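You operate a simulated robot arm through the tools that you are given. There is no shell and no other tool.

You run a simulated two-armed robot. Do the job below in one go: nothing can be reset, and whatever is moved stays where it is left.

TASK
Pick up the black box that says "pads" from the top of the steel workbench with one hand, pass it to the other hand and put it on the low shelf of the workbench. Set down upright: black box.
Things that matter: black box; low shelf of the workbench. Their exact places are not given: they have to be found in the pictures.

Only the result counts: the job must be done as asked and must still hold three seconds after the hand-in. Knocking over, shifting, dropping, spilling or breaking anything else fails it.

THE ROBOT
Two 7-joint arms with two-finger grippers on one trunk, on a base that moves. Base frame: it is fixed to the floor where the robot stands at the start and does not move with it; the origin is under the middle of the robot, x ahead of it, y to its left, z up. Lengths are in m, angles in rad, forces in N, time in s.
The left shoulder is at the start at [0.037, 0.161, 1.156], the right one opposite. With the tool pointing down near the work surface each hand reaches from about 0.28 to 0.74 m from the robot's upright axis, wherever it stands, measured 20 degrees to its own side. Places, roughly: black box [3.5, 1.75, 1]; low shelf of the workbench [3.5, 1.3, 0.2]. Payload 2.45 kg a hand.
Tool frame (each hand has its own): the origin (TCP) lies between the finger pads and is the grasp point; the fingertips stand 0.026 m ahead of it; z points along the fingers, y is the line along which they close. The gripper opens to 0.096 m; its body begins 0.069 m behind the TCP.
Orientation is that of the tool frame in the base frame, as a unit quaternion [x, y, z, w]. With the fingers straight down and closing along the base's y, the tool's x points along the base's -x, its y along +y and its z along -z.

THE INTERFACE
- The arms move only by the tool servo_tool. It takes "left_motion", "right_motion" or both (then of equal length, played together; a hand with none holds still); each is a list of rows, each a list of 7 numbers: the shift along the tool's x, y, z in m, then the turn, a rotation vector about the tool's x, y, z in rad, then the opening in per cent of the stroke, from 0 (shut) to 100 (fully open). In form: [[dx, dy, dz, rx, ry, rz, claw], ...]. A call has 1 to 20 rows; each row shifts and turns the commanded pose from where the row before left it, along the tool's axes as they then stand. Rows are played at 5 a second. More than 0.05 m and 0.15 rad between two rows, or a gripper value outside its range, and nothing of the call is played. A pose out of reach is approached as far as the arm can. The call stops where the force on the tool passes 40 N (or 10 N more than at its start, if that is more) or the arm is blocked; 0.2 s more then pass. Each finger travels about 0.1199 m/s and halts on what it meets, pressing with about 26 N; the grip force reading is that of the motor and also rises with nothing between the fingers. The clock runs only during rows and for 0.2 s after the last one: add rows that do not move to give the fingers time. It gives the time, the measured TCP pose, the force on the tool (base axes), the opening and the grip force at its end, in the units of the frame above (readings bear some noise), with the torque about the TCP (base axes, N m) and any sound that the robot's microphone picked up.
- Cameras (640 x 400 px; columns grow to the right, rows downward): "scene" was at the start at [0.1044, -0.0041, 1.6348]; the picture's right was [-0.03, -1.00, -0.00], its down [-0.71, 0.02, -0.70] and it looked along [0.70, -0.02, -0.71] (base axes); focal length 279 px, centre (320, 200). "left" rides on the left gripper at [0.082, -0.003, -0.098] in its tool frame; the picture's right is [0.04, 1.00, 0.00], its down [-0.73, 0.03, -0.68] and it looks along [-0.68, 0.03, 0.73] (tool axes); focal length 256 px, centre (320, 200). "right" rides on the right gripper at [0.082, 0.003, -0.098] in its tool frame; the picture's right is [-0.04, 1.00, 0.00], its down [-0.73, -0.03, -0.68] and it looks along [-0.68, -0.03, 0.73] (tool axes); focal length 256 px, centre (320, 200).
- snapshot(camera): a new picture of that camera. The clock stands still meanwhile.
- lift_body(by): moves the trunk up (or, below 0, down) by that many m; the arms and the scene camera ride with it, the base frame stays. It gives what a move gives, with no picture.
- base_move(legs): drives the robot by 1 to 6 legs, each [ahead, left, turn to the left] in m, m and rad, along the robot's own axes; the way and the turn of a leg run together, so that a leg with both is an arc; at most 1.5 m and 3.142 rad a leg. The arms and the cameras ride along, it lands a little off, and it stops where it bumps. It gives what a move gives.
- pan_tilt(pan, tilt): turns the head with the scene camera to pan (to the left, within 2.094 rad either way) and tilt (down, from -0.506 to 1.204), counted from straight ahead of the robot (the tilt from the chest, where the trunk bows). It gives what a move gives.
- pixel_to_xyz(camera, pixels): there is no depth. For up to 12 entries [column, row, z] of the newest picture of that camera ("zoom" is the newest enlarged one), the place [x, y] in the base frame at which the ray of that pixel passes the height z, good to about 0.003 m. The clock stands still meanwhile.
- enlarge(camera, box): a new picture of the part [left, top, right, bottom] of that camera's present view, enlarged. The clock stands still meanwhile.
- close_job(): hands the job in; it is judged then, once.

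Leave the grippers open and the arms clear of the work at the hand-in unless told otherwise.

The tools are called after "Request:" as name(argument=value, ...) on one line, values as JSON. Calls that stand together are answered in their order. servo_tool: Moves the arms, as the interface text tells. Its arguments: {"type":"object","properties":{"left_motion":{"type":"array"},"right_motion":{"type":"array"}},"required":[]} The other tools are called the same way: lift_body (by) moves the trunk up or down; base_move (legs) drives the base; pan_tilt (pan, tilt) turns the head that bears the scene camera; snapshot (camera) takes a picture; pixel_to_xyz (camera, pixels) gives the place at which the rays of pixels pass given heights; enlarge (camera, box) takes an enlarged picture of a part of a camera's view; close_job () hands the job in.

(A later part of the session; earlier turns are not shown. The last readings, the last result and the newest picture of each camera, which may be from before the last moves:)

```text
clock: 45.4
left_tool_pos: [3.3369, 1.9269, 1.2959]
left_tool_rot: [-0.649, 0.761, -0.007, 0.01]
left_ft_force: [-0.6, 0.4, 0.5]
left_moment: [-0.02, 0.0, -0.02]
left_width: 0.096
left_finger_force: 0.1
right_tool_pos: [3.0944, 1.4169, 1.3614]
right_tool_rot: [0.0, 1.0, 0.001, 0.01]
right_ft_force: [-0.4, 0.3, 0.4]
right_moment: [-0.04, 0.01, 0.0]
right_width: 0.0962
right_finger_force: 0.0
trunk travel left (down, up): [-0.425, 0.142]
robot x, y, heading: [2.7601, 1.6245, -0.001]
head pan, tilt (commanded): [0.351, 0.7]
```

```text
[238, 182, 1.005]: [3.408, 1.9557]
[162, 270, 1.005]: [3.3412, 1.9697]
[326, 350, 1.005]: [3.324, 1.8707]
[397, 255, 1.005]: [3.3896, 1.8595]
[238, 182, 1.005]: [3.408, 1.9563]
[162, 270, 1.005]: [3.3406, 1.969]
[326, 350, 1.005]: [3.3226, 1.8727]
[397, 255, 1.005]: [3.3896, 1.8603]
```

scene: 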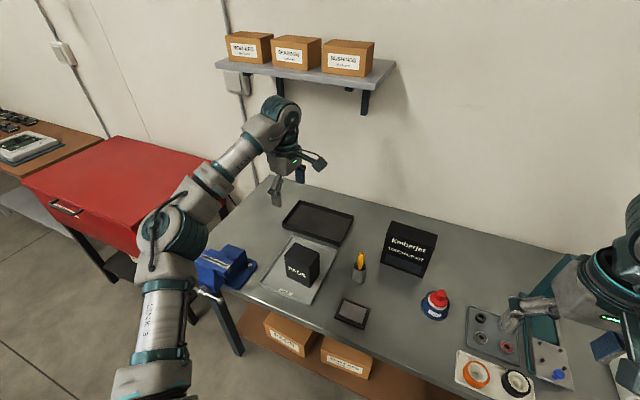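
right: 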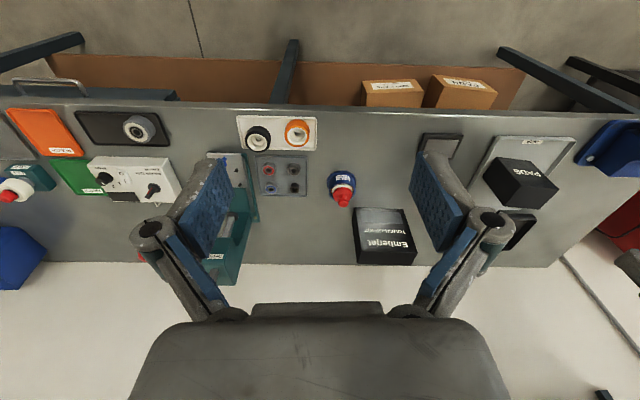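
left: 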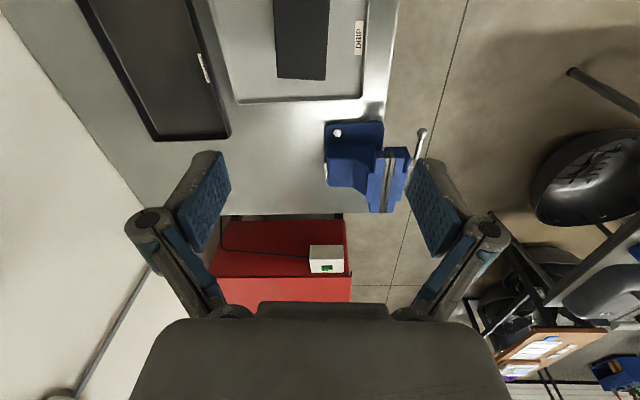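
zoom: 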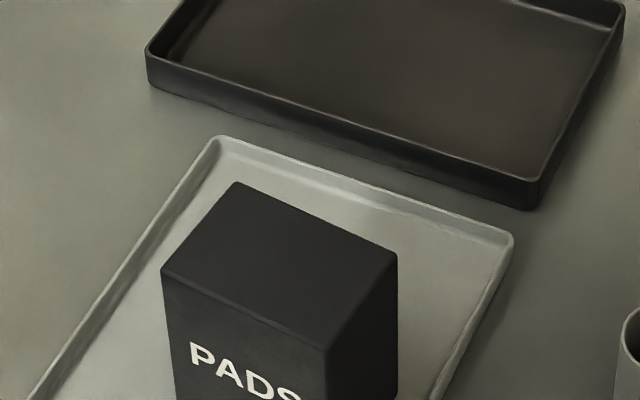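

Centre of the top: (3.365, 1.914); the box is about 0.098 × 0.067 × 0.112 with yaw ≈ −10.7°. The hand stands at (3.337, 1.927, 1.296); I lower it to z≈1.10 over the grasp line (3.368, 1.929), turning 0.028 about tool z and taking out the small tilt.

Request:
servo_tool(left_motion=[[-0.0013, -0.005, 0.033, -0.004, 0.0007, 0.0047, 100], [-0.0013, -0.005, 0.033, -0.004, 0.0007, 0.0047, 100], [-0.0013, -0.005, 0.033, -0.004, 0.0007, 0.0047, 100], [-0.0013, -0.005, 0.033, -0.004, 0.0007, 0.0047, 100], [-0.0013, -0.005, 0.033, -0.004, 0.0007, 0.0047, 100], [-0.0013, -0.005, 0.031, -0.004, 0.0007, 0.0047, 100], [0, 0, 0, 0, 0, 0, 100], [0, 0, 0, 0, 0, 0, 100]])

Request:
snapshot(camera="scene")

Request:
snapshot(camera="left")

```text
clock: 47.2
left_tool_pos: [3.3721, 1.9301, 1.0977]
left_tool_rot: [-0.638, 0.77, 0.001, -0.002]
left_ft_force: [0.3, 0.4, -1.2]
left_moment: [-0.02, 0.01, -0.04]
left_width: 0.096
left_finger_force: 0.0
right_tool_pos: [3.0986, 1.4172, 1.3611]
right_tool_rot: [0.0, 1.0, 0.0, 0.009]
right_ft_force: [0.0, -0.3, -0.1]
right_moment: [0.02, 0.0, -0.04]
right_width: 0.0962
right_finger_force: 0.1
trunk travel left (down, up): [-0.425, 0.142]
robot x, y, heading: [2.7625, 1.627, 0.005]
head pan, tilt (commanded): [0.351, 0.7]
```

```text
taken
```

scene: 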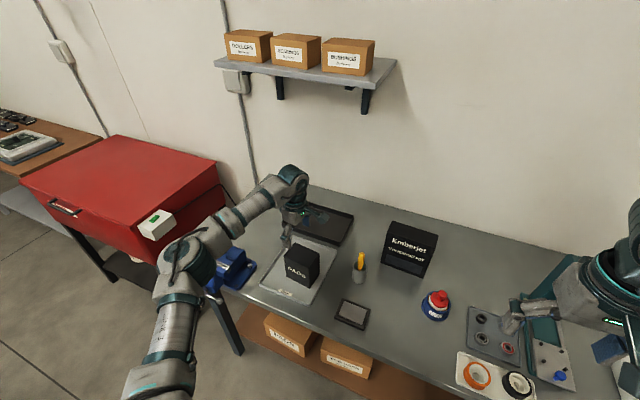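

```text
taken
```

left: 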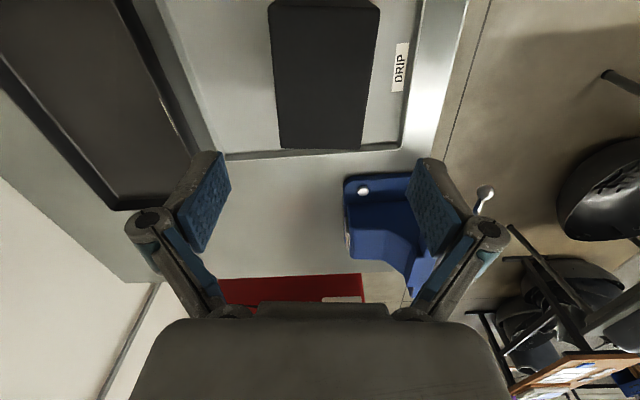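

The hand is well centred: the box top spans columns 280-367 between fingers at 230 and 408, with no visible yaw error. I lower 0.06 m first, then look.

Request:
servo_tool(left_motion=[[0, 0.002, 0.02, 0, 0, 0, 100], [0, 0.002, 0.02, 0, 0, 0, 100], [0, 0, 0.02, 0, 0, 0, 100], [0, 0, 0, 0, 0, 0, 100]])

Request:
snapshot(camera="left")

Request:
enlarge(camera="scene", box=[230, 170, 390, 310])

```text
clock: 48.2
left_tool_pos: [3.3726, 1.9297, 1.0369]
left_tool_rot: [-0.638, 0.77, 0.001, -0.001]
left_ft_force: [-0.4, -1.1, -0.2]
left_moment: [0.0, 0.0, 0.0]
left_width: 0.0958
left_finger_force: 0.1
right_tool_pos: [3.098, 1.4181, 1.3625]
right_tool_rot: [0.0, 1.0, 0.0, 0.008]
right_ft_force: [0.2, 0.5, 0.2]
right_moment: [-0.04, -0.03, -0.05]
right_width: 0.0959
right_finger_force: 0.0
trunk travel left (down, up): [-0.425, 0.142]
robot x, y, heading: [2.7613, 1.6247, 0.003]
head pan, tilt (commanded): [0.351, 0.7]
```

```text
taken
```

left: 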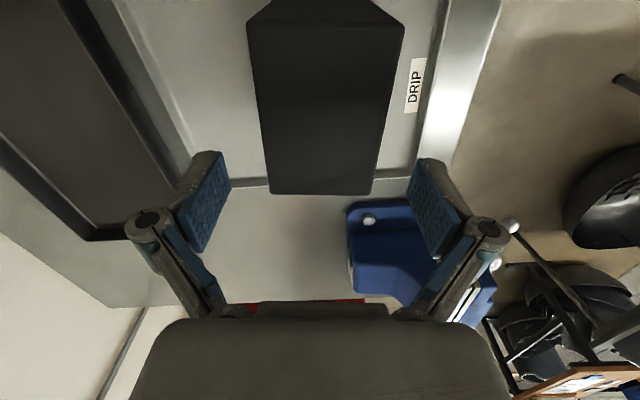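

```text
2.86 times, centred on (310, 240) of scene
```

zoom: 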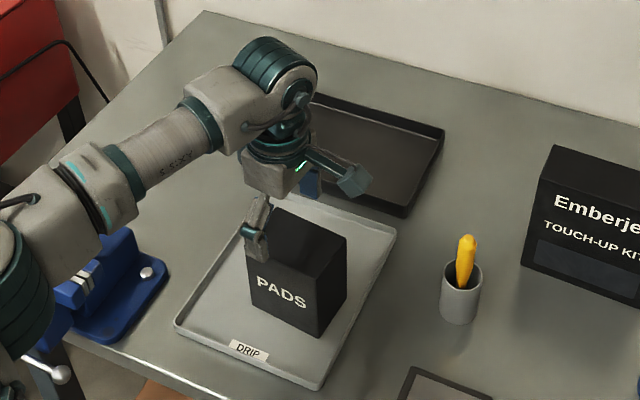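

Everything is centred; I lower the last 0.047 m to z≈0.99.

Request:
servo_tool(left_motion=[[0, 0, 0.016, 0, 0, 0, 100], [0, 0, 0.016, 0, 0, 0, 100], [0, 0, 0.015, 0, 0, 0, 100], [0, 0, 0, 0, 0, 0, 100]])

Request:
snapshot(camera="left")

Request:
enlarge(camera="scene", box=[230, 190, 390, 290])

```text
clock: 49.2
left_tool_pos: [3.3698, 1.9311, 0.9892]
left_tool_rot: [-0.638, 0.77, 0.001, 0.0]
left_ft_force: [0.2, -0.3, 0.0]
left_moment: [0.0, -0.01, 0.01]
left_width: 0.0962
left_finger_force: 0.0
right_tool_pos: [3.0976, 1.4173, 1.361]
right_tool_rot: [0.0, 1.0, 0.0, 0.008]
right_ft_force: [-0.5, -0.5, 0.3]
right_moment: [0.01, -0.04, 0.0]
right_width: 0.096
right_finger_force: 0.1
trunk travel left (down, up): [-0.425, 0.142]
robot x, y, heading: [2.7615, 1.6242, 0.004]
head pan, tilt (commanded): [0.351, 0.7]
```

```text
taken
```

left: 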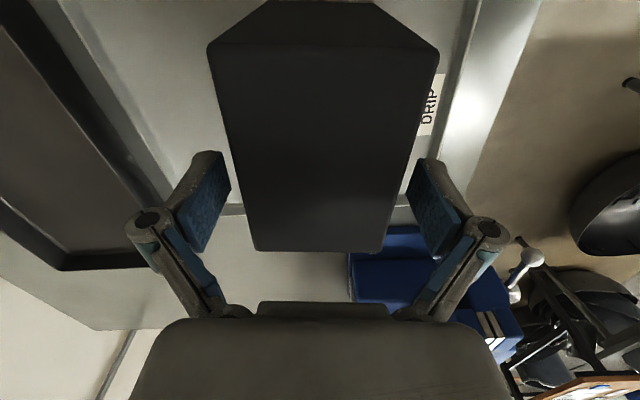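

```text
4.00 times, centred on (310, 240) of scene
```

zoom: 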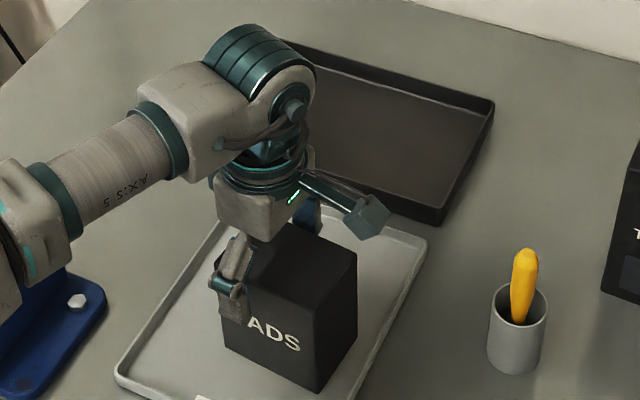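

The hand stands at (3.370, 1.931, 0.989), box between the fingers, offset 0.017 to the +y end as wanted. I close the left gripper.

Request:
servo_tool(left_motion=[[0, 0, 0, 0, 0, 0, 60], [0, 0, 0, 0, 0, 0, 30], [0, 0, 0, 0, 0, 0, 0], [0, 0, 0, 0, 0, 0, 0], [0, 0, 0, 0, 0, 0, 0]])

Request:
snapshot(camera="left")

```text
clock: 50.4
left_tool_pos: [3.3695, 1.9311, 0.9908]
left_tool_rot: [-0.638, 0.77, 0.001, -0.001]
left_ft_force: [2.6, 1.8, 6.4]
left_moment: [0.01, -0.06, 0.15]
left_width: 0.0696
left_finger_force: 26.2
right_tool_pos: [3.0983, 1.4167, 1.3609]
right_tool_rot: [0.0, 1.0, -0.001, 0.009]
right_ft_force: [0.2, 0.7, 0.3]
right_moment: [-0.03, 0.0, 0.02]
right_width: 0.0961
right_finger_force: 0.1
trunk travel left (down, up): [-0.425, 0.142]
robot x, y, heading: [2.763, 1.6246, -0.004]
head pan, tilt (commanded): [0.351, 0.7]
```

```text
taken
```

left: 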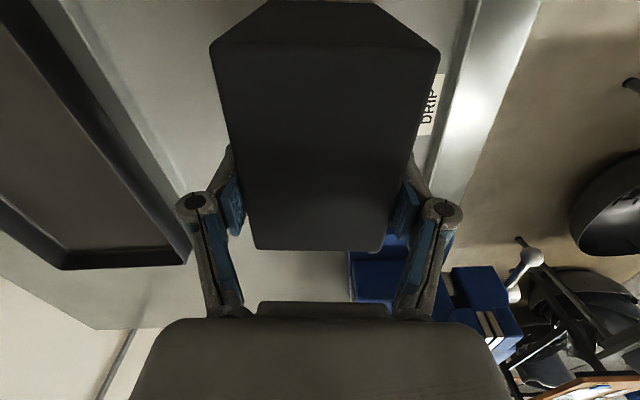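

Gripped at 0.0696 m with 26 N. I lift 0.03 m slowly and check.

Request:
servo_tool(left_motion=[[0, 0, -0.01, 0, 0, 0, 0], [0, 0, -0.01, 0, 0, 0, 0], [0, 0, -0.01, 0, 0, 0, 0], [0, 0, -0.01, 0, 0, 0, 0], [0, 0, 0, 0, 0, 0, 0]])

Request:
enlarge(camera="scene", box=[230, 190, 390, 290])

Request:
snapshot(camera="left")

```text
clock: 51.6
left_tool_pos: [3.369, 1.9311, 1.0304]
left_tool_rot: [-0.638, 0.77, 0.001, -0.001]
left_ft_force: [-0.2, -1.3, -3.3]
left_moment: [0.04, -0.07, 0.0]
left_width: 0.0698
left_finger_force: 25.9
right_tool_pos: [3.0982, 1.418, 1.3617]
right_tool_rot: [0.0, 1.0, -0.001, 0.009]
right_ft_force: [-0.6, 0.4, 0.7]
right_moment: [0.0, -0.01, 0.01]
right_width: 0.0962
right_finger_force: 0.0
trunk travel left (down, up): [-0.425, 0.142]
robot x, y, heading: [2.7628, 1.6229, 0.001]
head pan, tilt (commanded): [0.351, 0.7]
```

```text
4.00 times, centred on (310, 240) of scene
```

zoom: 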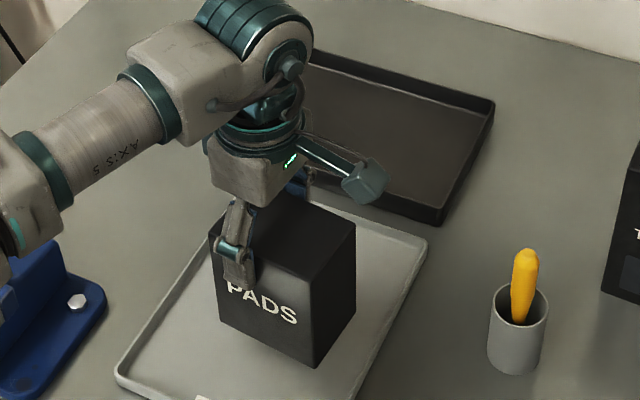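

```text
taken
```

left: 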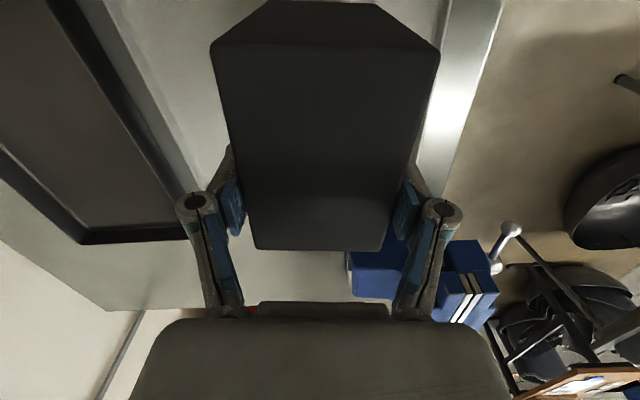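

The box is up (about 3.3 N weight) and the tray did not move. I lift further to z≈1.27, drawing back a bit once clear.

Request:
servo_tool(left_motion=[[0, 0, -0.03, 0, 0, 0, 0], [0, 0, -0.035, 0, 0, 0, 0], [0, 0, -0.04, 0, 0, 0, 0], [0, 0, -0.04, 0, 0, 0, 0], [0, 0.02, -0.035, 0, 0, 0, 0], [0, 0.03, -0.03, 0, 0, 0, 0], [0, 0.03, -0.02, 0, 0, 0, 0], [0, 0, 0, 0, 0, 0, 0]])

Request:
base_move(legs=[[-0.3, 0, 0]])

Request:
snapshot(camera="scene")

```text
clock: 53.4
left_tool_pos: [3.2905, 1.9493, 1.2614]
left_tool_rot: [-0.638, 0.77, 0.001, -0.003]
left_ft_force: [0.0, -0.1, -3.6]
left_moment: [0.03, -0.01, 0.0]
left_width: 0.0696
left_finger_force: 26.7
right_tool_pos: [3.099, 1.4186, 1.3605]
right_tool_rot: [0.0, 1.0, 0.0, 0.008]
right_ft_force: [0.3, 0.0, 0.0]
right_moment: [-0.03, 0.0, -0.01]
right_width: 0.0959
right_finger_force: 0.1
trunk travel left (down, up): [-0.425, 0.142]
robot x, y, heading: [2.7573, 1.6234, 0.006]
head pan, tilt (commanded): [0.351, 0.7]
```

```text
clock: 55.5
left_tool_pos: [2.986, 1.9497, 1.2601]
left_tool_rot: [-0.64, 0.769, 0.002, -0.002]
left_ft_force: [0.3, -0.4, -3.5]
left_moment: [0.03, -0.03, -0.05]
left_width: 0.0695
left_finger_force: 25.9
right_tool_pos: [2.7986, 1.4198, 1.3597]
right_tool_rot: [-0.001, 1.0, 0.0, 0.007]
right_ft_force: [-0.3, 0.0, 0.1]
right_moment: [-0.02, -0.01, 0.03]
right_width: 0.0958
right_finger_force: 0.0
trunk travel left (down, up): [-0.425, 0.142]
robot x, y, heading: [2.4587, 1.6231, 0.009]
head pan, tilt (commanded): [0.351, 0.7]
```

```text
taken
```

scene: 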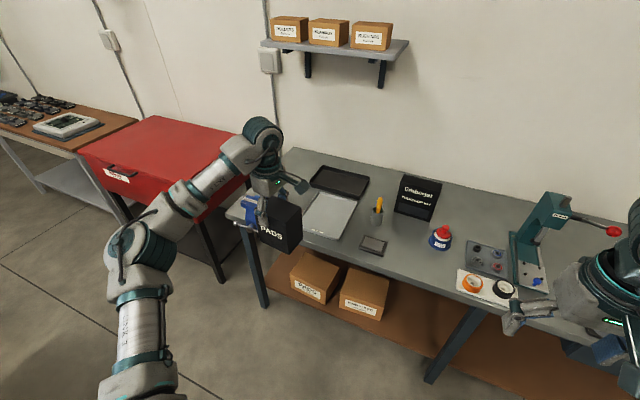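

The box is clear of the bench, held at (2.986, 1.950, 1.260). For the pass, the right hand should point mostly forward (about 15° left) and tilt 30° below horizontal. I test this pose: move the right hand to about (2.96, 1.47, 1.20), yaw +15°, then pitch up 60°.

Request:
servo_tool(right_motion=[[-0.028, 0.009, 0.026, 0, 0, 0, 100], [-0.028, 0.009, 0.026, 0, 0, 0, 100], [-0.028, 0.009, 0.026, 0, 0, 0, 100], [-0.028, 0.009, 0.026, 0, 0, 0, 100], [-0.028, 0.009, 0.026, 0, 0, 0, 100], [-0.02, 0.005, 0.03, 0, 0, 0, 100], [0, 0, 0, 0, 0, -0.131, 100], [0, 0, 0, 0, 0, -0.131, 100], [0, 0, 0, 0, -0.131, 0, 100], [0, 0, 0, 0, -0.131, 0, 100], [0, 0, 0, 0, -0.131, 0, 100], [0, 0, 0, 0, -0.131, 0, 100], [0, 0, 0, 0, -0.131, 0, 100], [0, 0, 0, 0, -0.131, 0, 100], [0, 0, 0, 0, -0.131, 0, 100], [0, 0, 0, 0, -0.131, 0, 100], [0, 0, 0, 0, 0, 0, 100]])

Request:
pan_tilt(pan=0.0, tilt=0.7)

Request:
snapshot(camera="scene")

```text
clock: 59.1
left_tool_pos: [2.9815, 1.9496, 1.2639]
left_tool_rot: [-0.64, 0.768, 0.001, -0.001]
left_ft_force: [-0.3, 0.5, -3.2]
left_moment: [0.04, -0.02, 0.02]
left_width: 0.0696
left_finger_force: 26.0
right_tool_pos: [2.9562, 1.4699, 1.2077]
right_tool_rot: [-0.116, 0.853, 0.066, 0.505]
right_ft_force: [0.5, -0.3, -0.4]
right_moment: [0.02, 0.0, 0.02]
right_width: 0.0958
right_finger_force: 0.0
trunk travel left (down, up): [-0.425, 0.142]
robot x, y, heading: [2.4576, 1.6248, 0.0]
head pan, tilt (commanded): [0.351, 0.7]
```

```text
clock: 59.9
left_tool_pos: [2.9805, 1.9505, 1.2643]
left_tool_rot: [-0.64, 0.768, 0.001, 0.0]
left_ft_force: [-0.6, -0.1, -2.9]
left_moment: [0.06, 0.0, 0.01]
left_width: 0.0694
left_finger_force: 25.9
right_tool_pos: [2.9555, 1.4688, 1.2066]
right_tool_rot: [-0.116, 0.853, 0.066, 0.505]
right_ft_force: [-0.2, -0.1, 0.3]
right_moment: [-0.02, -0.04, -0.01]
right_width: 0.0962
right_finger_force: 0.1
trunk travel left (down, up): [-0.425, 0.142]
robot x, y, heading: [2.4565, 1.6261, 0.009]
head pan, tilt (commanded): [0.0, 0.7]
```

```text
taken
```

scene: 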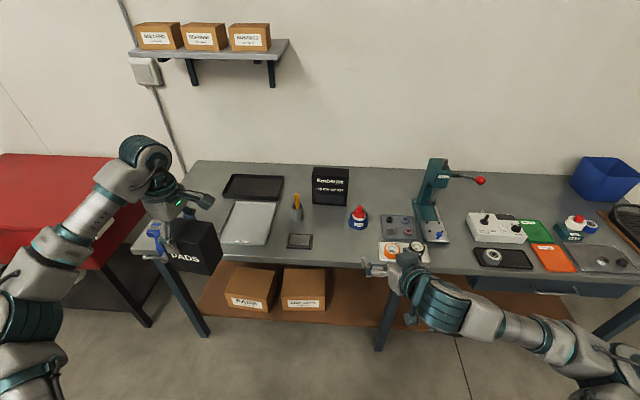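

The right hand reached the pose: pointing 15° left, 29° below horizontal. Now I bring the left hand with the box to a pre-pass place (3.09, 1.676, 1.15), and turn it +64° about tool z so that the box's broad axis lines up with the right tool's direction.

Request:
servo_tool(left_motion=[[0.0312, -0.0196, 0.01425, 0, 0, 0, 0], [0.0312, -0.0196, 0.01425, 0, 0, 0, 0], [0.0312, -0.0196, 0.01425, 0, 0, 0, 0], [0.0312, -0.0196, 0.01425, 0, 0, 0, 0], [0.0312, -0.0196, 0.01425, 0, 0, 0, 0], [0.0312, -0.0196, 0.01425, 0, 0, 0, 0], [0.0312, -0.0196, 0.01425, 0, 0, 0, 0], [0.0312, -0.0196, 0.01425, 0, 0, 0, 0], [0, 0, 0, 0, 0, 0.1249, 0], [0, 0, 0, 0, 0, 0.1249, 0], [0, 0, 0, 0, 0, 0.1249, 0], [0, 0, 0, 0, 0, 0.1249, 0], [0, 0, 0, 0, 0, 0.1249, 0], [0, 0, 0, 0, 0, 0.1249, 0], [0, 0, 0, 0, 0, 0.1249, 0], [0, 0, 0, 0, 0, 0.1249, 0], [0, 0, 0, 0, 0, 0.1249, 0], [0, 0, 0, 0, 0, 0, 0]])

Request:
snapshot(camera="scene")

Request:
snapshot(camera="right")

```text
clock: 63.7
left_tool_pos: [3.0909, 1.6725, 1.1511]
left_tool_rot: [-0.131, 0.991, 0.001, 0.0]
left_ft_force: [-0.1, 0.5, -3.6]
left_moment: [0.02, -0.05, 0.0]
left_width: 0.0697
left_finger_force: 25.8
right_tool_pos: [2.9554, 1.4685, 1.2061]
right_tool_rot: [-0.115, 0.853, 0.066, 0.505]
right_ft_force: [0.7, 0.4, -0.1]
right_moment: [-0.01, -0.04, 0.07]
right_width: 0.096
right_finger_force: 0.0
trunk travel left (down, up): [-0.425, 0.142]
robot x, y, heading: [2.4595, 1.624, 0.006]
head pan, tilt (commanded): [0.0, 0.7]
```

```text
taken
```

scene: 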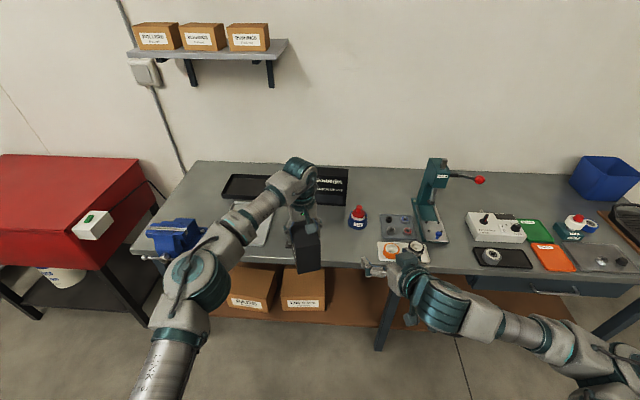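

```text
taken
```

right: 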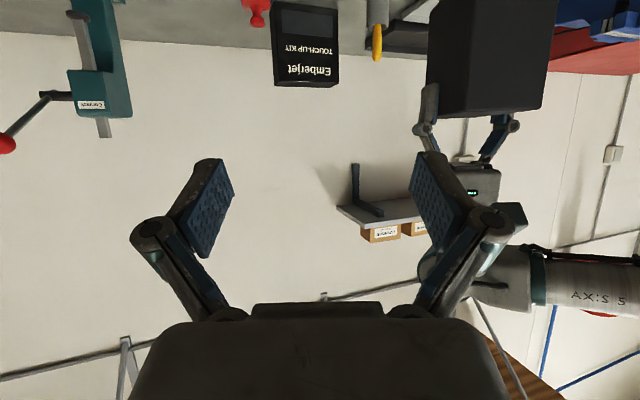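

Both hands line up (box axis and right tool both at 15°). I move the right hand to the pass spot (2.9535, 1.6355, 1.101), about 5 cm short of the box.

Request:
servo_tool(right_motion=[[0.01424, 0.0324, 0.0175, 0, 0, 0, 100], [0.01424, 0.0324, 0.0175, 0, 0, 0, 100], [0.01424, 0.0324, 0.0175, 0, 0, 0, 100], [0.01424, 0.0324, 0.0175, 0, 0, 0, 100], [0.01424, 0.0324, 0.0175, 0, 0, 0, 100], [0, 0, 0, 0, 0, 0, 100]])

Request:
snapshot(camera="right")

Request:
snapshot(camera="left")

Request:
snapshot(camera="scene")

```text
clock: 65.1
left_tool_pos: [3.0885, 1.675, 1.1512]
left_tool_rot: [-0.131, 0.991, 0.001, -0.001]
left_ft_force: [-0.2, -0.1, -3.1]
left_moment: [0.0, -0.06, -0.01]
left_width: 0.0696
left_finger_force: 25.6
right_tool_pos: [2.9516, 1.6338, 1.0992]
right_tool_rot: [-0.116, 0.853, 0.066, 0.505]
right_ft_force: [-0.7, -0.2, 0.1]
right_moment: [0.01, 0.04, 0.01]
right_width: 0.096
right_finger_force: 0.1
trunk travel left (down, up): [-0.425, 0.142]
robot x, y, heading: [2.4545, 1.6229, 0.005]
head pan, tilt (commanded): [0.0, 0.7]
```

```text
taken
```

right: 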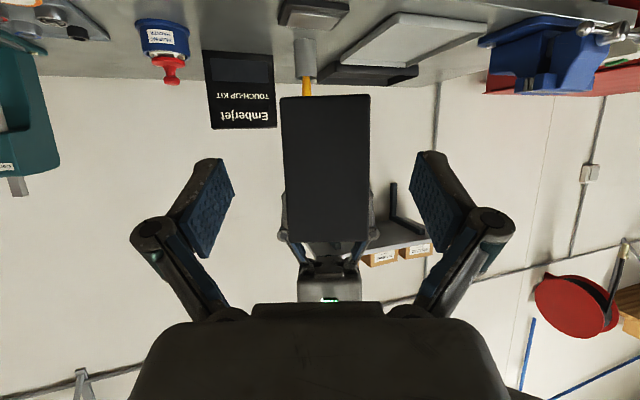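

```text
taken
```

left: 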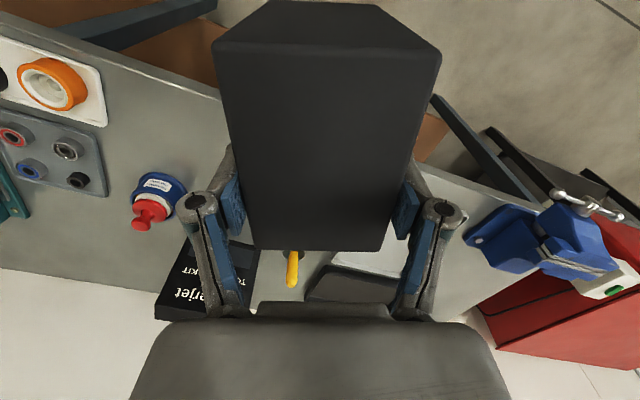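

```text
taken
```

scene: 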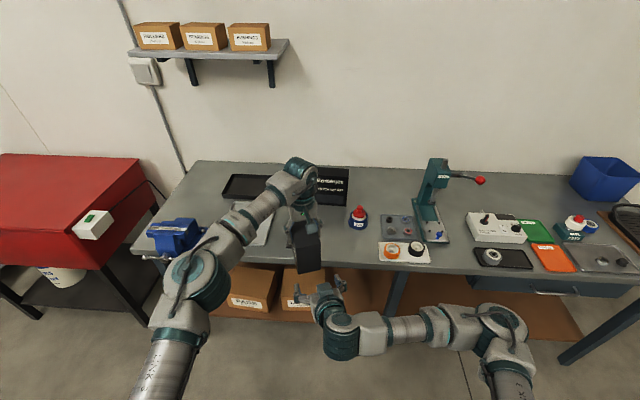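

The box's end face is centred between the right fingers (columns 281-370, about 3 mm to the left). I bring the left hand 0.05 m back along the line, correcting 3.5 mm, and check.

Request:
servo_tool(left_motion=[[0.0167, -0.0012, 0, 0, 0, 0, 0], [0.0167, -0.0012, 0, 0, 0, 0, 0], [0.0167, -0.0011, 0, 0, 0, 0, 0], [0, 0, 0, 0, 0, 0, 0]])

Request:
snapshot(camera="right")

Request:
enlarge(camera="scene", box=[230, 200, 390, 360])

```text
clock: 66.1
left_tool_pos: [3.0429, 1.6587, 1.1502]
left_tool_rot: [-0.132, 0.991, 0.001, -0.001]
left_ft_force: [0.2, -0.1, -2.7]
left_moment: [0.03, -0.04, 0.01]
left_width: 0.0698
left_finger_force: 26.0
right_tool_pos: [2.9527, 1.6334, 1.1003]
right_tool_rot: [-0.116, 0.853, 0.066, 0.504]
right_ft_force: [0.0, -0.1, 0.3]
right_moment: [0.01, 0.0, 0.03]
right_width: 0.0958
right_finger_force: 0.0
trunk travel left (down, up): [-0.425, 0.142]
robot x, y, heading: [2.4551, 1.6247, 0.006]
head pan, tilt (commanded): [0.0, 0.7]
```

```text
taken
```

right: 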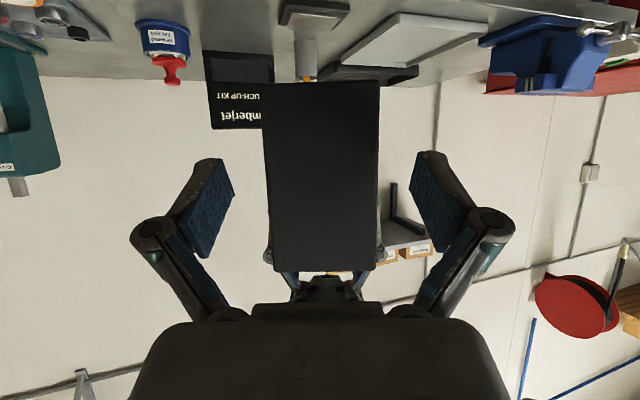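

```text
2.50 times, centred on (310, 280) of scene
```

zoom: 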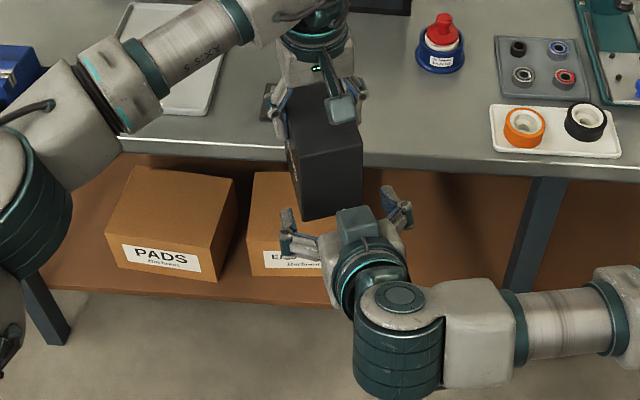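

The box is now exactly centred (263-380) in the right camera. I look closer at the right hand's top side in the scene view to be sure nothing there will touch the left hand's camera.

Request:
enlarge(camera="scene", box=[290, 220, 350, 300])

Request:
enlarge(camera="left", box=[200, 0, 440, 150])

```text
5.00 times, centred on (320, 260) of scene
```

zoom: 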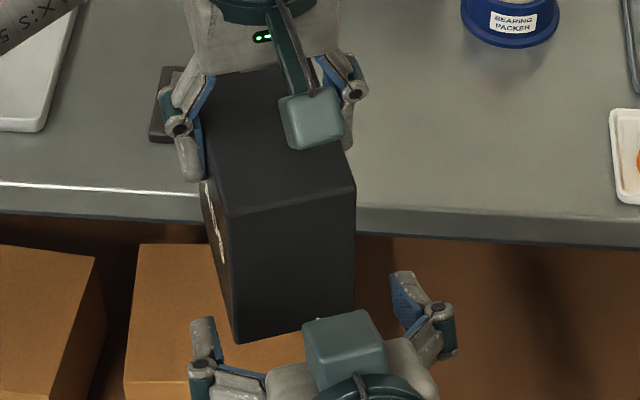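

```text
2.67 times, centred on (320, 75) of left
```

zoom: 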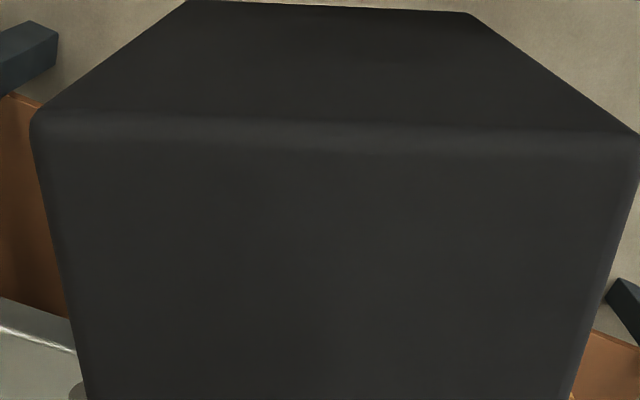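

The right hand carries a block on its upper side (about 0.06 m above its axis, 0.1 m behind the TCP); with my planned heights it would pass only a few mm under the left camera. I lower the right hand by 0.018 m so that it grips lower on the box, then bring the box in by 0.03 m and check again.

Request:
servo_tool(right_motion=[[0.0079, 0, 0.00435, 0, 0, 0, 100], [0.0079, 0, 0.00435, 0, 0, 0, 100], [0, 0, 0, 0, 0, 0, 100]])

Request:
servo_tool(left_motion=[[0.01, 0, 0, 0, 0, 0, 0], [0.01, 0, 0, 0, 0, 0, 0], [0.01, 0, 0, 0, 0, 0, 0], [0, 0, 0, 0, 0, 0, 0]])

Request:
snapshot(camera="right")

Request:
enlarge(camera="scene", box=[270, 210, 366, 300])

Request:
snapshot(camera="left")

```text
clock: 66.9
left_tool_pos: [3.0428, 1.6571, 1.1506]
left_tool_rot: [-0.131, 0.991, 0.001, -0.001]
left_ft_force: [-0.1, 0.3, -2.5]
left_moment: [-0.03, -0.05, 0.02]
left_width: 0.0696
left_finger_force: 26.1
right_tool_pos: [2.9534, 1.6345, 1.0821]
right_tool_rot: [-0.116, 0.853, 0.066, 0.504]
right_ft_force: [-1.1, 0.4, 0.1]
right_moment: [0.01, -0.02, -0.01]
right_width: 0.096
right_finger_force: 0.1
trunk travel left (down, up): [-0.425, 0.142]
robot x, y, heading: [2.459, 1.625, 0.003]
head pan, tilt (commanded): [0.0, 0.7]
```

```text
clock: 67.9
left_tool_pos: [3.0125, 1.65, 1.1497]
left_tool_rot: [-0.132, 0.991, 0.001, -0.001]
left_ft_force: [0.0, -0.5, -2.6]
left_moment: [-0.01, -0.04, -0.02]
left_width: 0.0696
left_finger_force: 26.0
right_tool_pos: [2.9532, 1.6342, 1.082]
right_tool_rot: [-0.115, 0.853, 0.065, 0.505]
right_ft_force: [0.7, 0.3, 0.5]
right_moment: [-0.02, 0.04, -0.05]
right_width: 0.096
right_finger_force: 0.0
trunk travel left (down, up): [-0.425, 0.142]
robot x, y, heading: [2.4561, 1.6238, 0.004]
head pan, tilt (commanded): [0.0, 0.7]
```

```text
taken
```

right: 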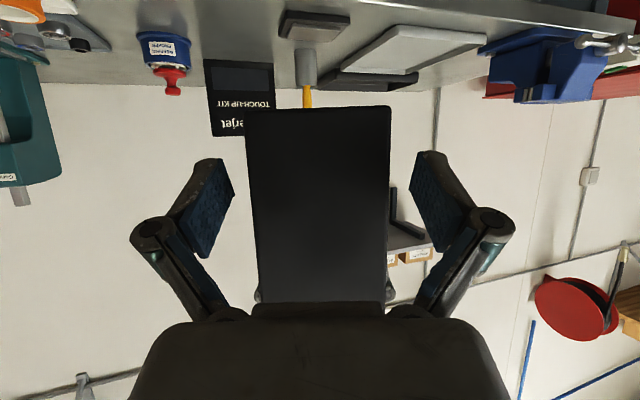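

```text
4.44 times, centred on (318, 255) of scene
```

zoom: 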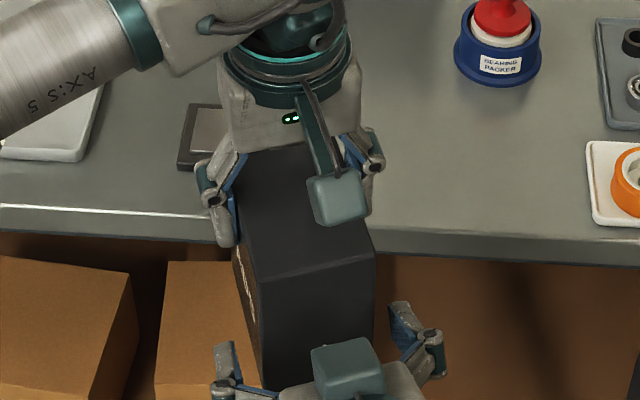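

```text
taken
```

left: 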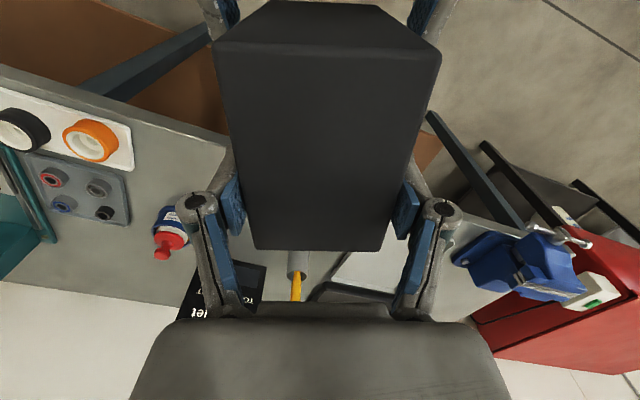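

The right fingertips now straddle the box symmetrically in the left view (tips at (215,5) and (425,15)). To be exact about clearances I get rays for the left camera block (zoom 337,197) and the right hand's upper block (347,370 centre; top edge 345,340; lower edge 350,398), and for the box's near top edge.

Request:
pixel_to_xyz(camera="zoom", pixels=[[337, 197, 1.25], [337, 225, 1.23], [337, 197, 1.28], [347, 370, 1.15], [347, 370, 1.18], [345, 340, 1.18], [345, 340, 1.15], [312, 268, 1.164], [375, 253, 1.164], [252, 283, 1.164]])

```text
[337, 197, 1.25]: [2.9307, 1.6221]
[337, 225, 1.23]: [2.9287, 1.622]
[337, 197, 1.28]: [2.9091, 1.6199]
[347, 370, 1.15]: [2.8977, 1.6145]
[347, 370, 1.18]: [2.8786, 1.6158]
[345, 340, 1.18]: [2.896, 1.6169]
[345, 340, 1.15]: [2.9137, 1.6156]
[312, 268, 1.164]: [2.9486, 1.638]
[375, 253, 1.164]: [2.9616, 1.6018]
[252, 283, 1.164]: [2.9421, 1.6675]
```

Left camera block centre is at z≈1.248 and the right hand's block at about z 1.173 (top ≈1.20): about 2.5 cm of room. I bring the box in the last 0.017 m.

Request:
servo_tool(left_motion=[[0.006, 0, 0, 0, 0, 0, 0], [0.006, 0, 0, 0, 0, 0, 0], [0.005, 0, 0, 0, 0, 0, 0], [0, 0, 0, 0, 0, 0, 0]])

Request:
snapshot(camera="right")

Request:
enlarge(camera="scene", box=[270, 210, 366, 300])

Request:
snapshot(camera="left")

```text
clock: 68.9
left_tool_pos: [2.9957, 1.6454, 1.1489]
left_tool_rot: [-0.131, 0.991, 0.0, 0.0]
left_ft_force: [-0.7, 0.4, -3.3]
left_moment: [0.03, -0.05, -0.01]
left_width: 0.0698
left_finger_force: 26.0
right_tool_pos: [2.9539, 1.6328, 1.0814]
right_tool_rot: [-0.115, 0.853, 0.065, 0.505]
right_ft_force: [0.6, 0.3, 0.3]
right_moment: [0.01, -0.02, 0.03]
right_width: 0.096
right_finger_force: 0.1
trunk travel left (down, up): [-0.425, 0.142]
robot x, y, heading: [2.4568, 1.6249, 0.007]
head pan, tilt (commanded): [0.0, 0.7]
```

```text
taken
```

right: 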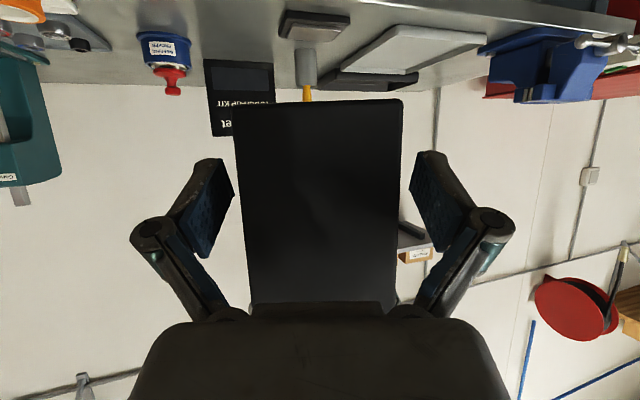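

```text
4.44 times, centred on (318, 255) of scene
```

zoom: 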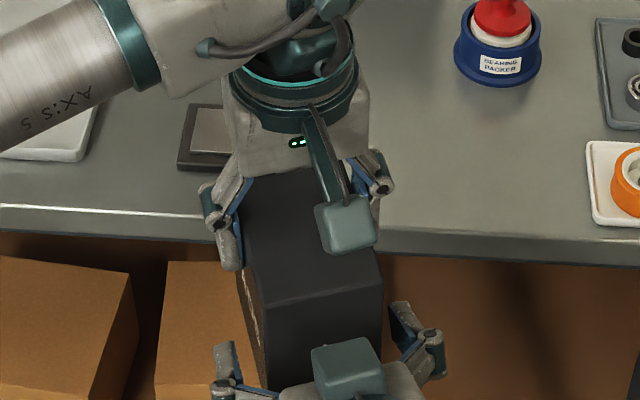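

```text
taken
```

left: 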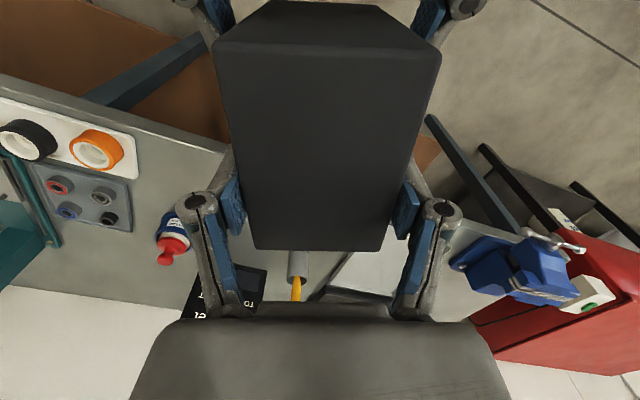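

The box now lies between the right fingers (233-402 against 232-410). I close the right gripper while the left holds still.

Request:
servo_tool(right_motion=[[0, 0, 0, 0, 0, 0, 70], [0, 0, 0, 0, 0, 0, 40], [0, 0, 0, 0, 0, 0, 0], [0, 0, 0, 0, 0, 0, 0], [0, 0, 0, 0, 0, 0, 0]])

Request:
snapshot(camera="right")

Request:
snapshot(camera="left")

```text
clock: 70.1
left_tool_pos: [2.9977, 1.6455, 1.1491]
left_tool_rot: [-0.132, 0.991, 0.0, 0.001]
left_ft_force: [2.7, 1.2, -5.3]
left_moment: [0.01, -0.2, 0.08]
left_width: 0.07
left_finger_force: 26.3
right_tool_pos: [2.9537, 1.6349, 1.081]
right_tool_rot: [-0.115, 0.853, 0.066, 0.505]
right_ft_force: [-2.4, -1.1, 2.1]
right_moment: [0.08, -0.12, -0.09]
right_width: 0.0698
right_finger_force: 25.6
trunk travel left (down, up): [-0.425, 0.142]
robot x, y, heading: [2.4564, 1.6235, 0.005]
head pan, tilt (commanded): [0.0, 0.7]
```

```text
taken
```

right: 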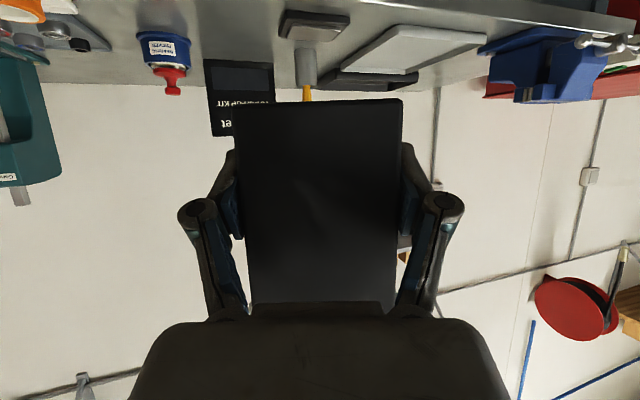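

```text
taken
```

left: 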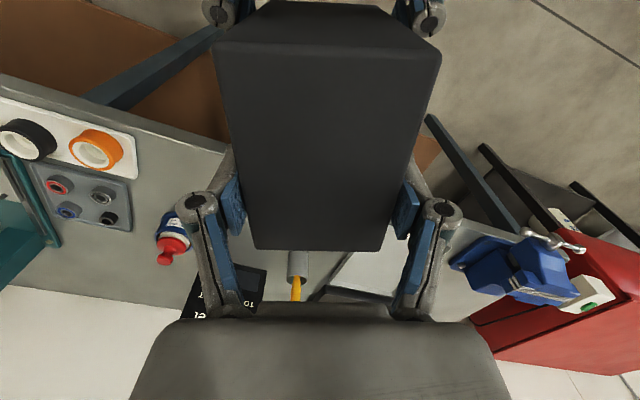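

Both hands hold (right width 0.0698, 25.6 N). I open the left gripper fully and check that the right still holds.

Request:
servo_tool(left_motion=[[0, 0, 0, 0, 0, 0, 80], [0, 0, 0, 0, 0, 0, 100], [0, 0, 0, 0, 0, 0, 100]], right_motion=[[0, 0, 0, 0, 0, 0, 0], [0, 0, 0, 0, 0, 0, 0], [0, 0, 0, 0, 0, 0, 0]])

Request:
snapshot(camera="left")

Request:
snapshot(camera="right")

```text
clock: 70.9
left_tool_pos: [2.9961, 1.6455, 1.1491]
left_tool_rot: [-0.132, 0.991, 0.0, -0.001]
left_ft_force: [0.8, 0.7, 0.6]
left_moment: [-0.05, 0.01, 0.03]
left_width: 0.0962
left_finger_force: 0.0
right_tool_pos: [2.9537, 1.6333, 1.0804]
right_tool_rot: [-0.116, 0.853, 0.066, 0.504]
right_ft_force: [0.3, 0.7, 0.2]
right_moment: [-0.01, 0.03, 0.02]
right_width: 0.0696
right_finger_force: 26.0
trunk travel left (down, up): [-0.425, 0.142]
robot x, y, heading: [2.4585, 1.6259, 0.004]
head pan, tilt (commanded): [0.0, 0.7]
```

```text
taken
```

left: 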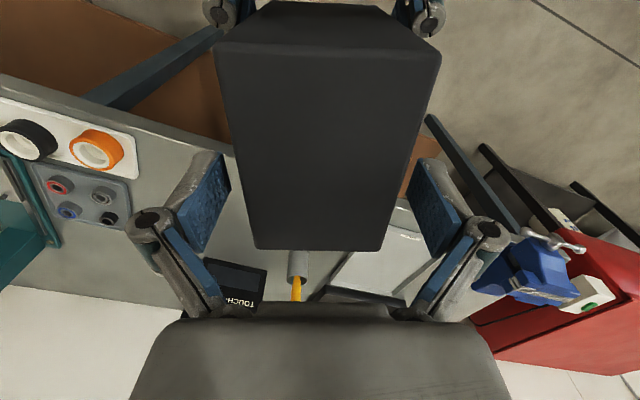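

```text
taken
```

right: 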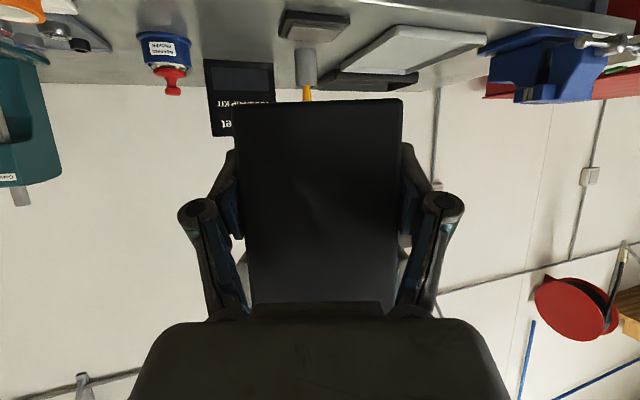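

The left is open and the box stays with the right hand. I raise the left hand straight up 0.16 m.

Request:
servo_tool(left_motion=[[0, 0, -0.02, 0, 0, 0, 100], [0, 0, -0.03, 0, 0, 0, 100], [0, 0, -0.04, 0, 0, 0, 100], [0, 0, -0.04, 0, 0, 0, 100], [0, 0, -0.03, 0, 0, 0, 100], [0, 0, 0, 0, 0, 0, 100]], right_motion=[[0, 0, 0, 0, 0, 0, 0], [0, 0, 0, 0, 0, 0, 0], [0, 0, 0, 0, 0, 0, 0], [0, 0, 0, 0, 0, 0, 0], [0, 0, 0, 0, 0, 0, 0], [0, 0, 0, 0, 0, 0, 0]])

Request:
snapshot(camera="left")

Request:
snapshot(camera="scene")

```text
clock: 72.3
left_tool_pos: [2.998, 1.6437, 1.3121]
left_tool_rot: [-0.132, 0.991, 0.001, -0.001]
left_ft_force: [-0.1, 0.1, 0.4]
left_moment: [0.02, 0.0, 0.02]
left_width: 0.0959
left_finger_force: 0.1
right_tool_pos: [2.9536, 1.6339, 1.0817]
right_tool_rot: [-0.114, 0.853, 0.066, 0.505]
right_ft_force: [0.4, 0.8, 0.7]
right_moment: [-0.01, 0.07, -0.04]
right_width: 0.0694
right_finger_force: 25.9
trunk travel left (down, up): [-0.425, 0.142]
robot x, y, heading: [2.4619, 1.6245, 0.011]
head pan, tilt (commanded): [0.0, 0.7]
```

```text
taken
```

left: 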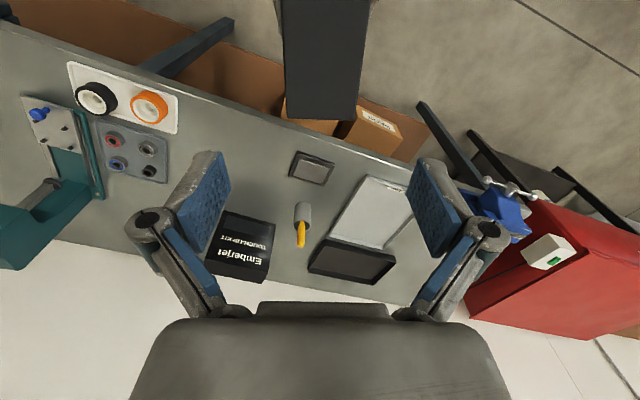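

```text
taken
```

scene: 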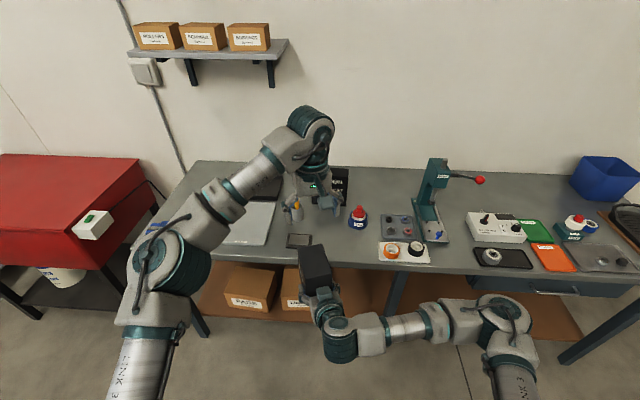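

The pass is done: the right hand holds the box at (2.954, 1.634, 1.082). Next I strafe right about 0.47 m in front of the bench (all hands stay at x<3.1), so the right hand faces the free part of the low shelf right of the middle leg.

Request:
base_move(legs=[[0, -0.47, -0.008]])

Request:
pan_tilt(pan=-0.2, tilt=0.8)

Request:
snapshot(camera="scene")

Request:
snapshot(camera="right")

```text
clock: 75.2
left_tool_pos: [2.9981, 1.1564, 1.3102]
left_tool_rot: [-0.127, 0.992, -0.001, -0.001]
left_ft_force: [-0.2, -0.3, -0.7]
left_moment: [-0.03, 0.03, -0.01]
left_width: 0.096
left_finger_force: 0.2
right_tool_pos: [2.9526, 1.1466, 1.0808]
right_tool_rot: [-0.111, 0.854, 0.061, 0.505]
right_ft_force: [0.2, -0.2, -0.9]
right_moment: [-0.03, 0.13, 0.01]
right_width: 0.0698
right_finger_force: 25.6
trunk travel left (down, up): [-0.425, 0.142]
robot x, y, heading: [2.4606, 1.1393, -0.011]
head pan, tilt (commanded): [0.0, 0.7]
```

```text
clock: 75.9
left_tool_pos: [2.9935, 1.1454, 1.3131]
left_tool_rot: [-0.125, 0.992, 0.002, 0.002]
left_ft_force: [0.0, -0.8, -0.9]
left_moment: [0.14, -0.03, 0.02]
left_width: 0.0958
left_finger_force: 0.1
right_tool_pos: [2.9503, 1.1375, 1.0817]
right_tool_rot: [-0.109, 0.853, 0.063, 0.507]
right_ft_force: [0.3, -0.6, 0.3]
right_moment: [0.04, 0.1, 0.05]
right_width: 0.0697
right_finger_force: 26.3
trunk travel left (down, up): [-0.425, 0.142]
robot x, y, heading: [2.457, 1.1361, -0.011]
head pan, tilt (commanded): [-0.201, 0.799]
```

```text
taken
```

scene: 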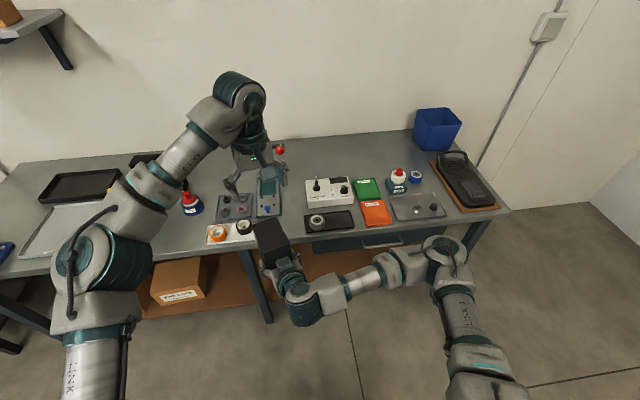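

```text
taken
```

right: 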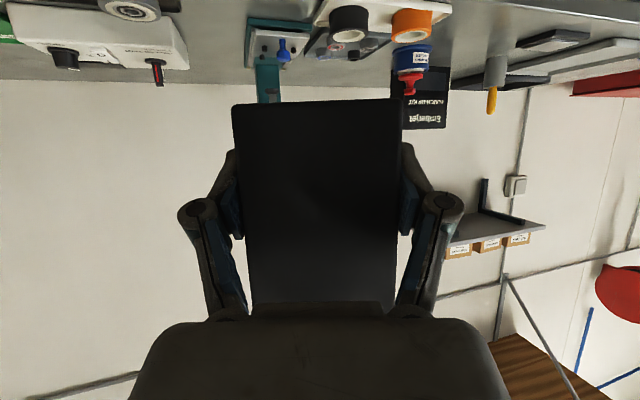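

Now I move the empty left arm aside to the robot's left (about 0.2 m ahead, 0.45 m left of its axis), so it will stay in front of the bench edge when the trunk goes down.

Request:
servo_tool(left_motion=[[0.0186, 0.0418, 0, 0, 0, 0, 100], [0.0186, 0.0418, 0, 0, 0, 0, 100], [0.0186, 0.0418, 0, 0, 0, 0, 100], [0.0186, 0.0418, 0, 0, 0, 0, 100], [0.0186, 0.0418, 0, 0, 0, 0, 100], [0.0186, 0.0418, 0, 0, 0, 0, 100], [0.0186, 0.0418, 0, 0, 0, 0, 100], [0.0186, 0.0418, 0, 0, 0, 0, 100], [0.0186, 0.0418, 0, 0, 0, 0, 100], [0.0186, 0.0418, 0, 0, 0, 0, 100], [0.0186, 0.0418, 0, 0, 0, 0, 100], [0.0186, 0.0418, 0, 0, 0, 0, 100], [0, 0, 0, 0, 0, 0, 100]])

Request:
pan_tilt(pan=0.3, tilt=0.8)

Request:
snapshot(camera="scene")

```text
clock: 78.7
left_tool_pos: [2.7224, 1.4994, 1.2894]
left_tool_rot: [-0.125, 0.992, 0.001, 0.002]
left_ft_force: [0.2, 0.4, 0.6]
left_moment: [-0.04, 0.02, 0.02]
left_width: 0.0961
left_finger_force: 0.1
left hand out of reach, approached as far as the arm can: row 10, 11, 12
right_tool_pos: [2.9496, 1.1414, 1.0827]
right_tool_rot: [-0.11, 0.852, 0.063, 0.507]
right_ft_force: [0.0, -0.7, -3.2]
right_moment: [0.0, 0.11, 0.0]
right_width: 0.0697
right_finger_force: 25.5
trunk travel left (down, up): [-0.425, 0.142]
robot x, y, heading: [2.4598, 1.1378, -0.007]
head pan, tilt (commanded): [-0.201, 0.799]
```

```text
clock: 79.7
left_tool_pos: [2.7229, 1.5013, 1.288]
left_tool_rot: [-0.125, 0.992, -0.001, 0.001]
left_ft_force: [0.8, 0.1, 0.1]
left_moment: [-0.01, 0.0, -0.02]
left_width: 0.0961
left_finger_force: 0.1
right_tool_pos: [2.9495, 1.1418, 1.0827]
right_tool_rot: [-0.11, 0.853, 0.061, 0.506]
right_ft_force: [0.8, -0.2, -2.4]
right_moment: [-0.03, 0.12, 0.04]
right_width: 0.0696
right_finger_force: 26.2
trunk travel left (down, up): [-0.425, 0.142]
robot x, y, heading: [2.454, 1.136, -0.009]
head pan, tilt (commanded): [0.3, 0.799]
```

```text
taken
```

scene: 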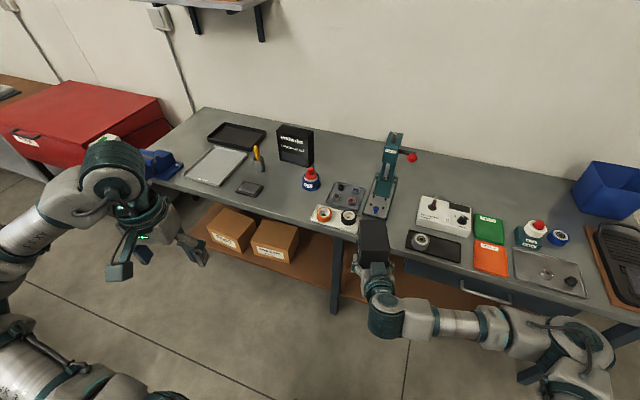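

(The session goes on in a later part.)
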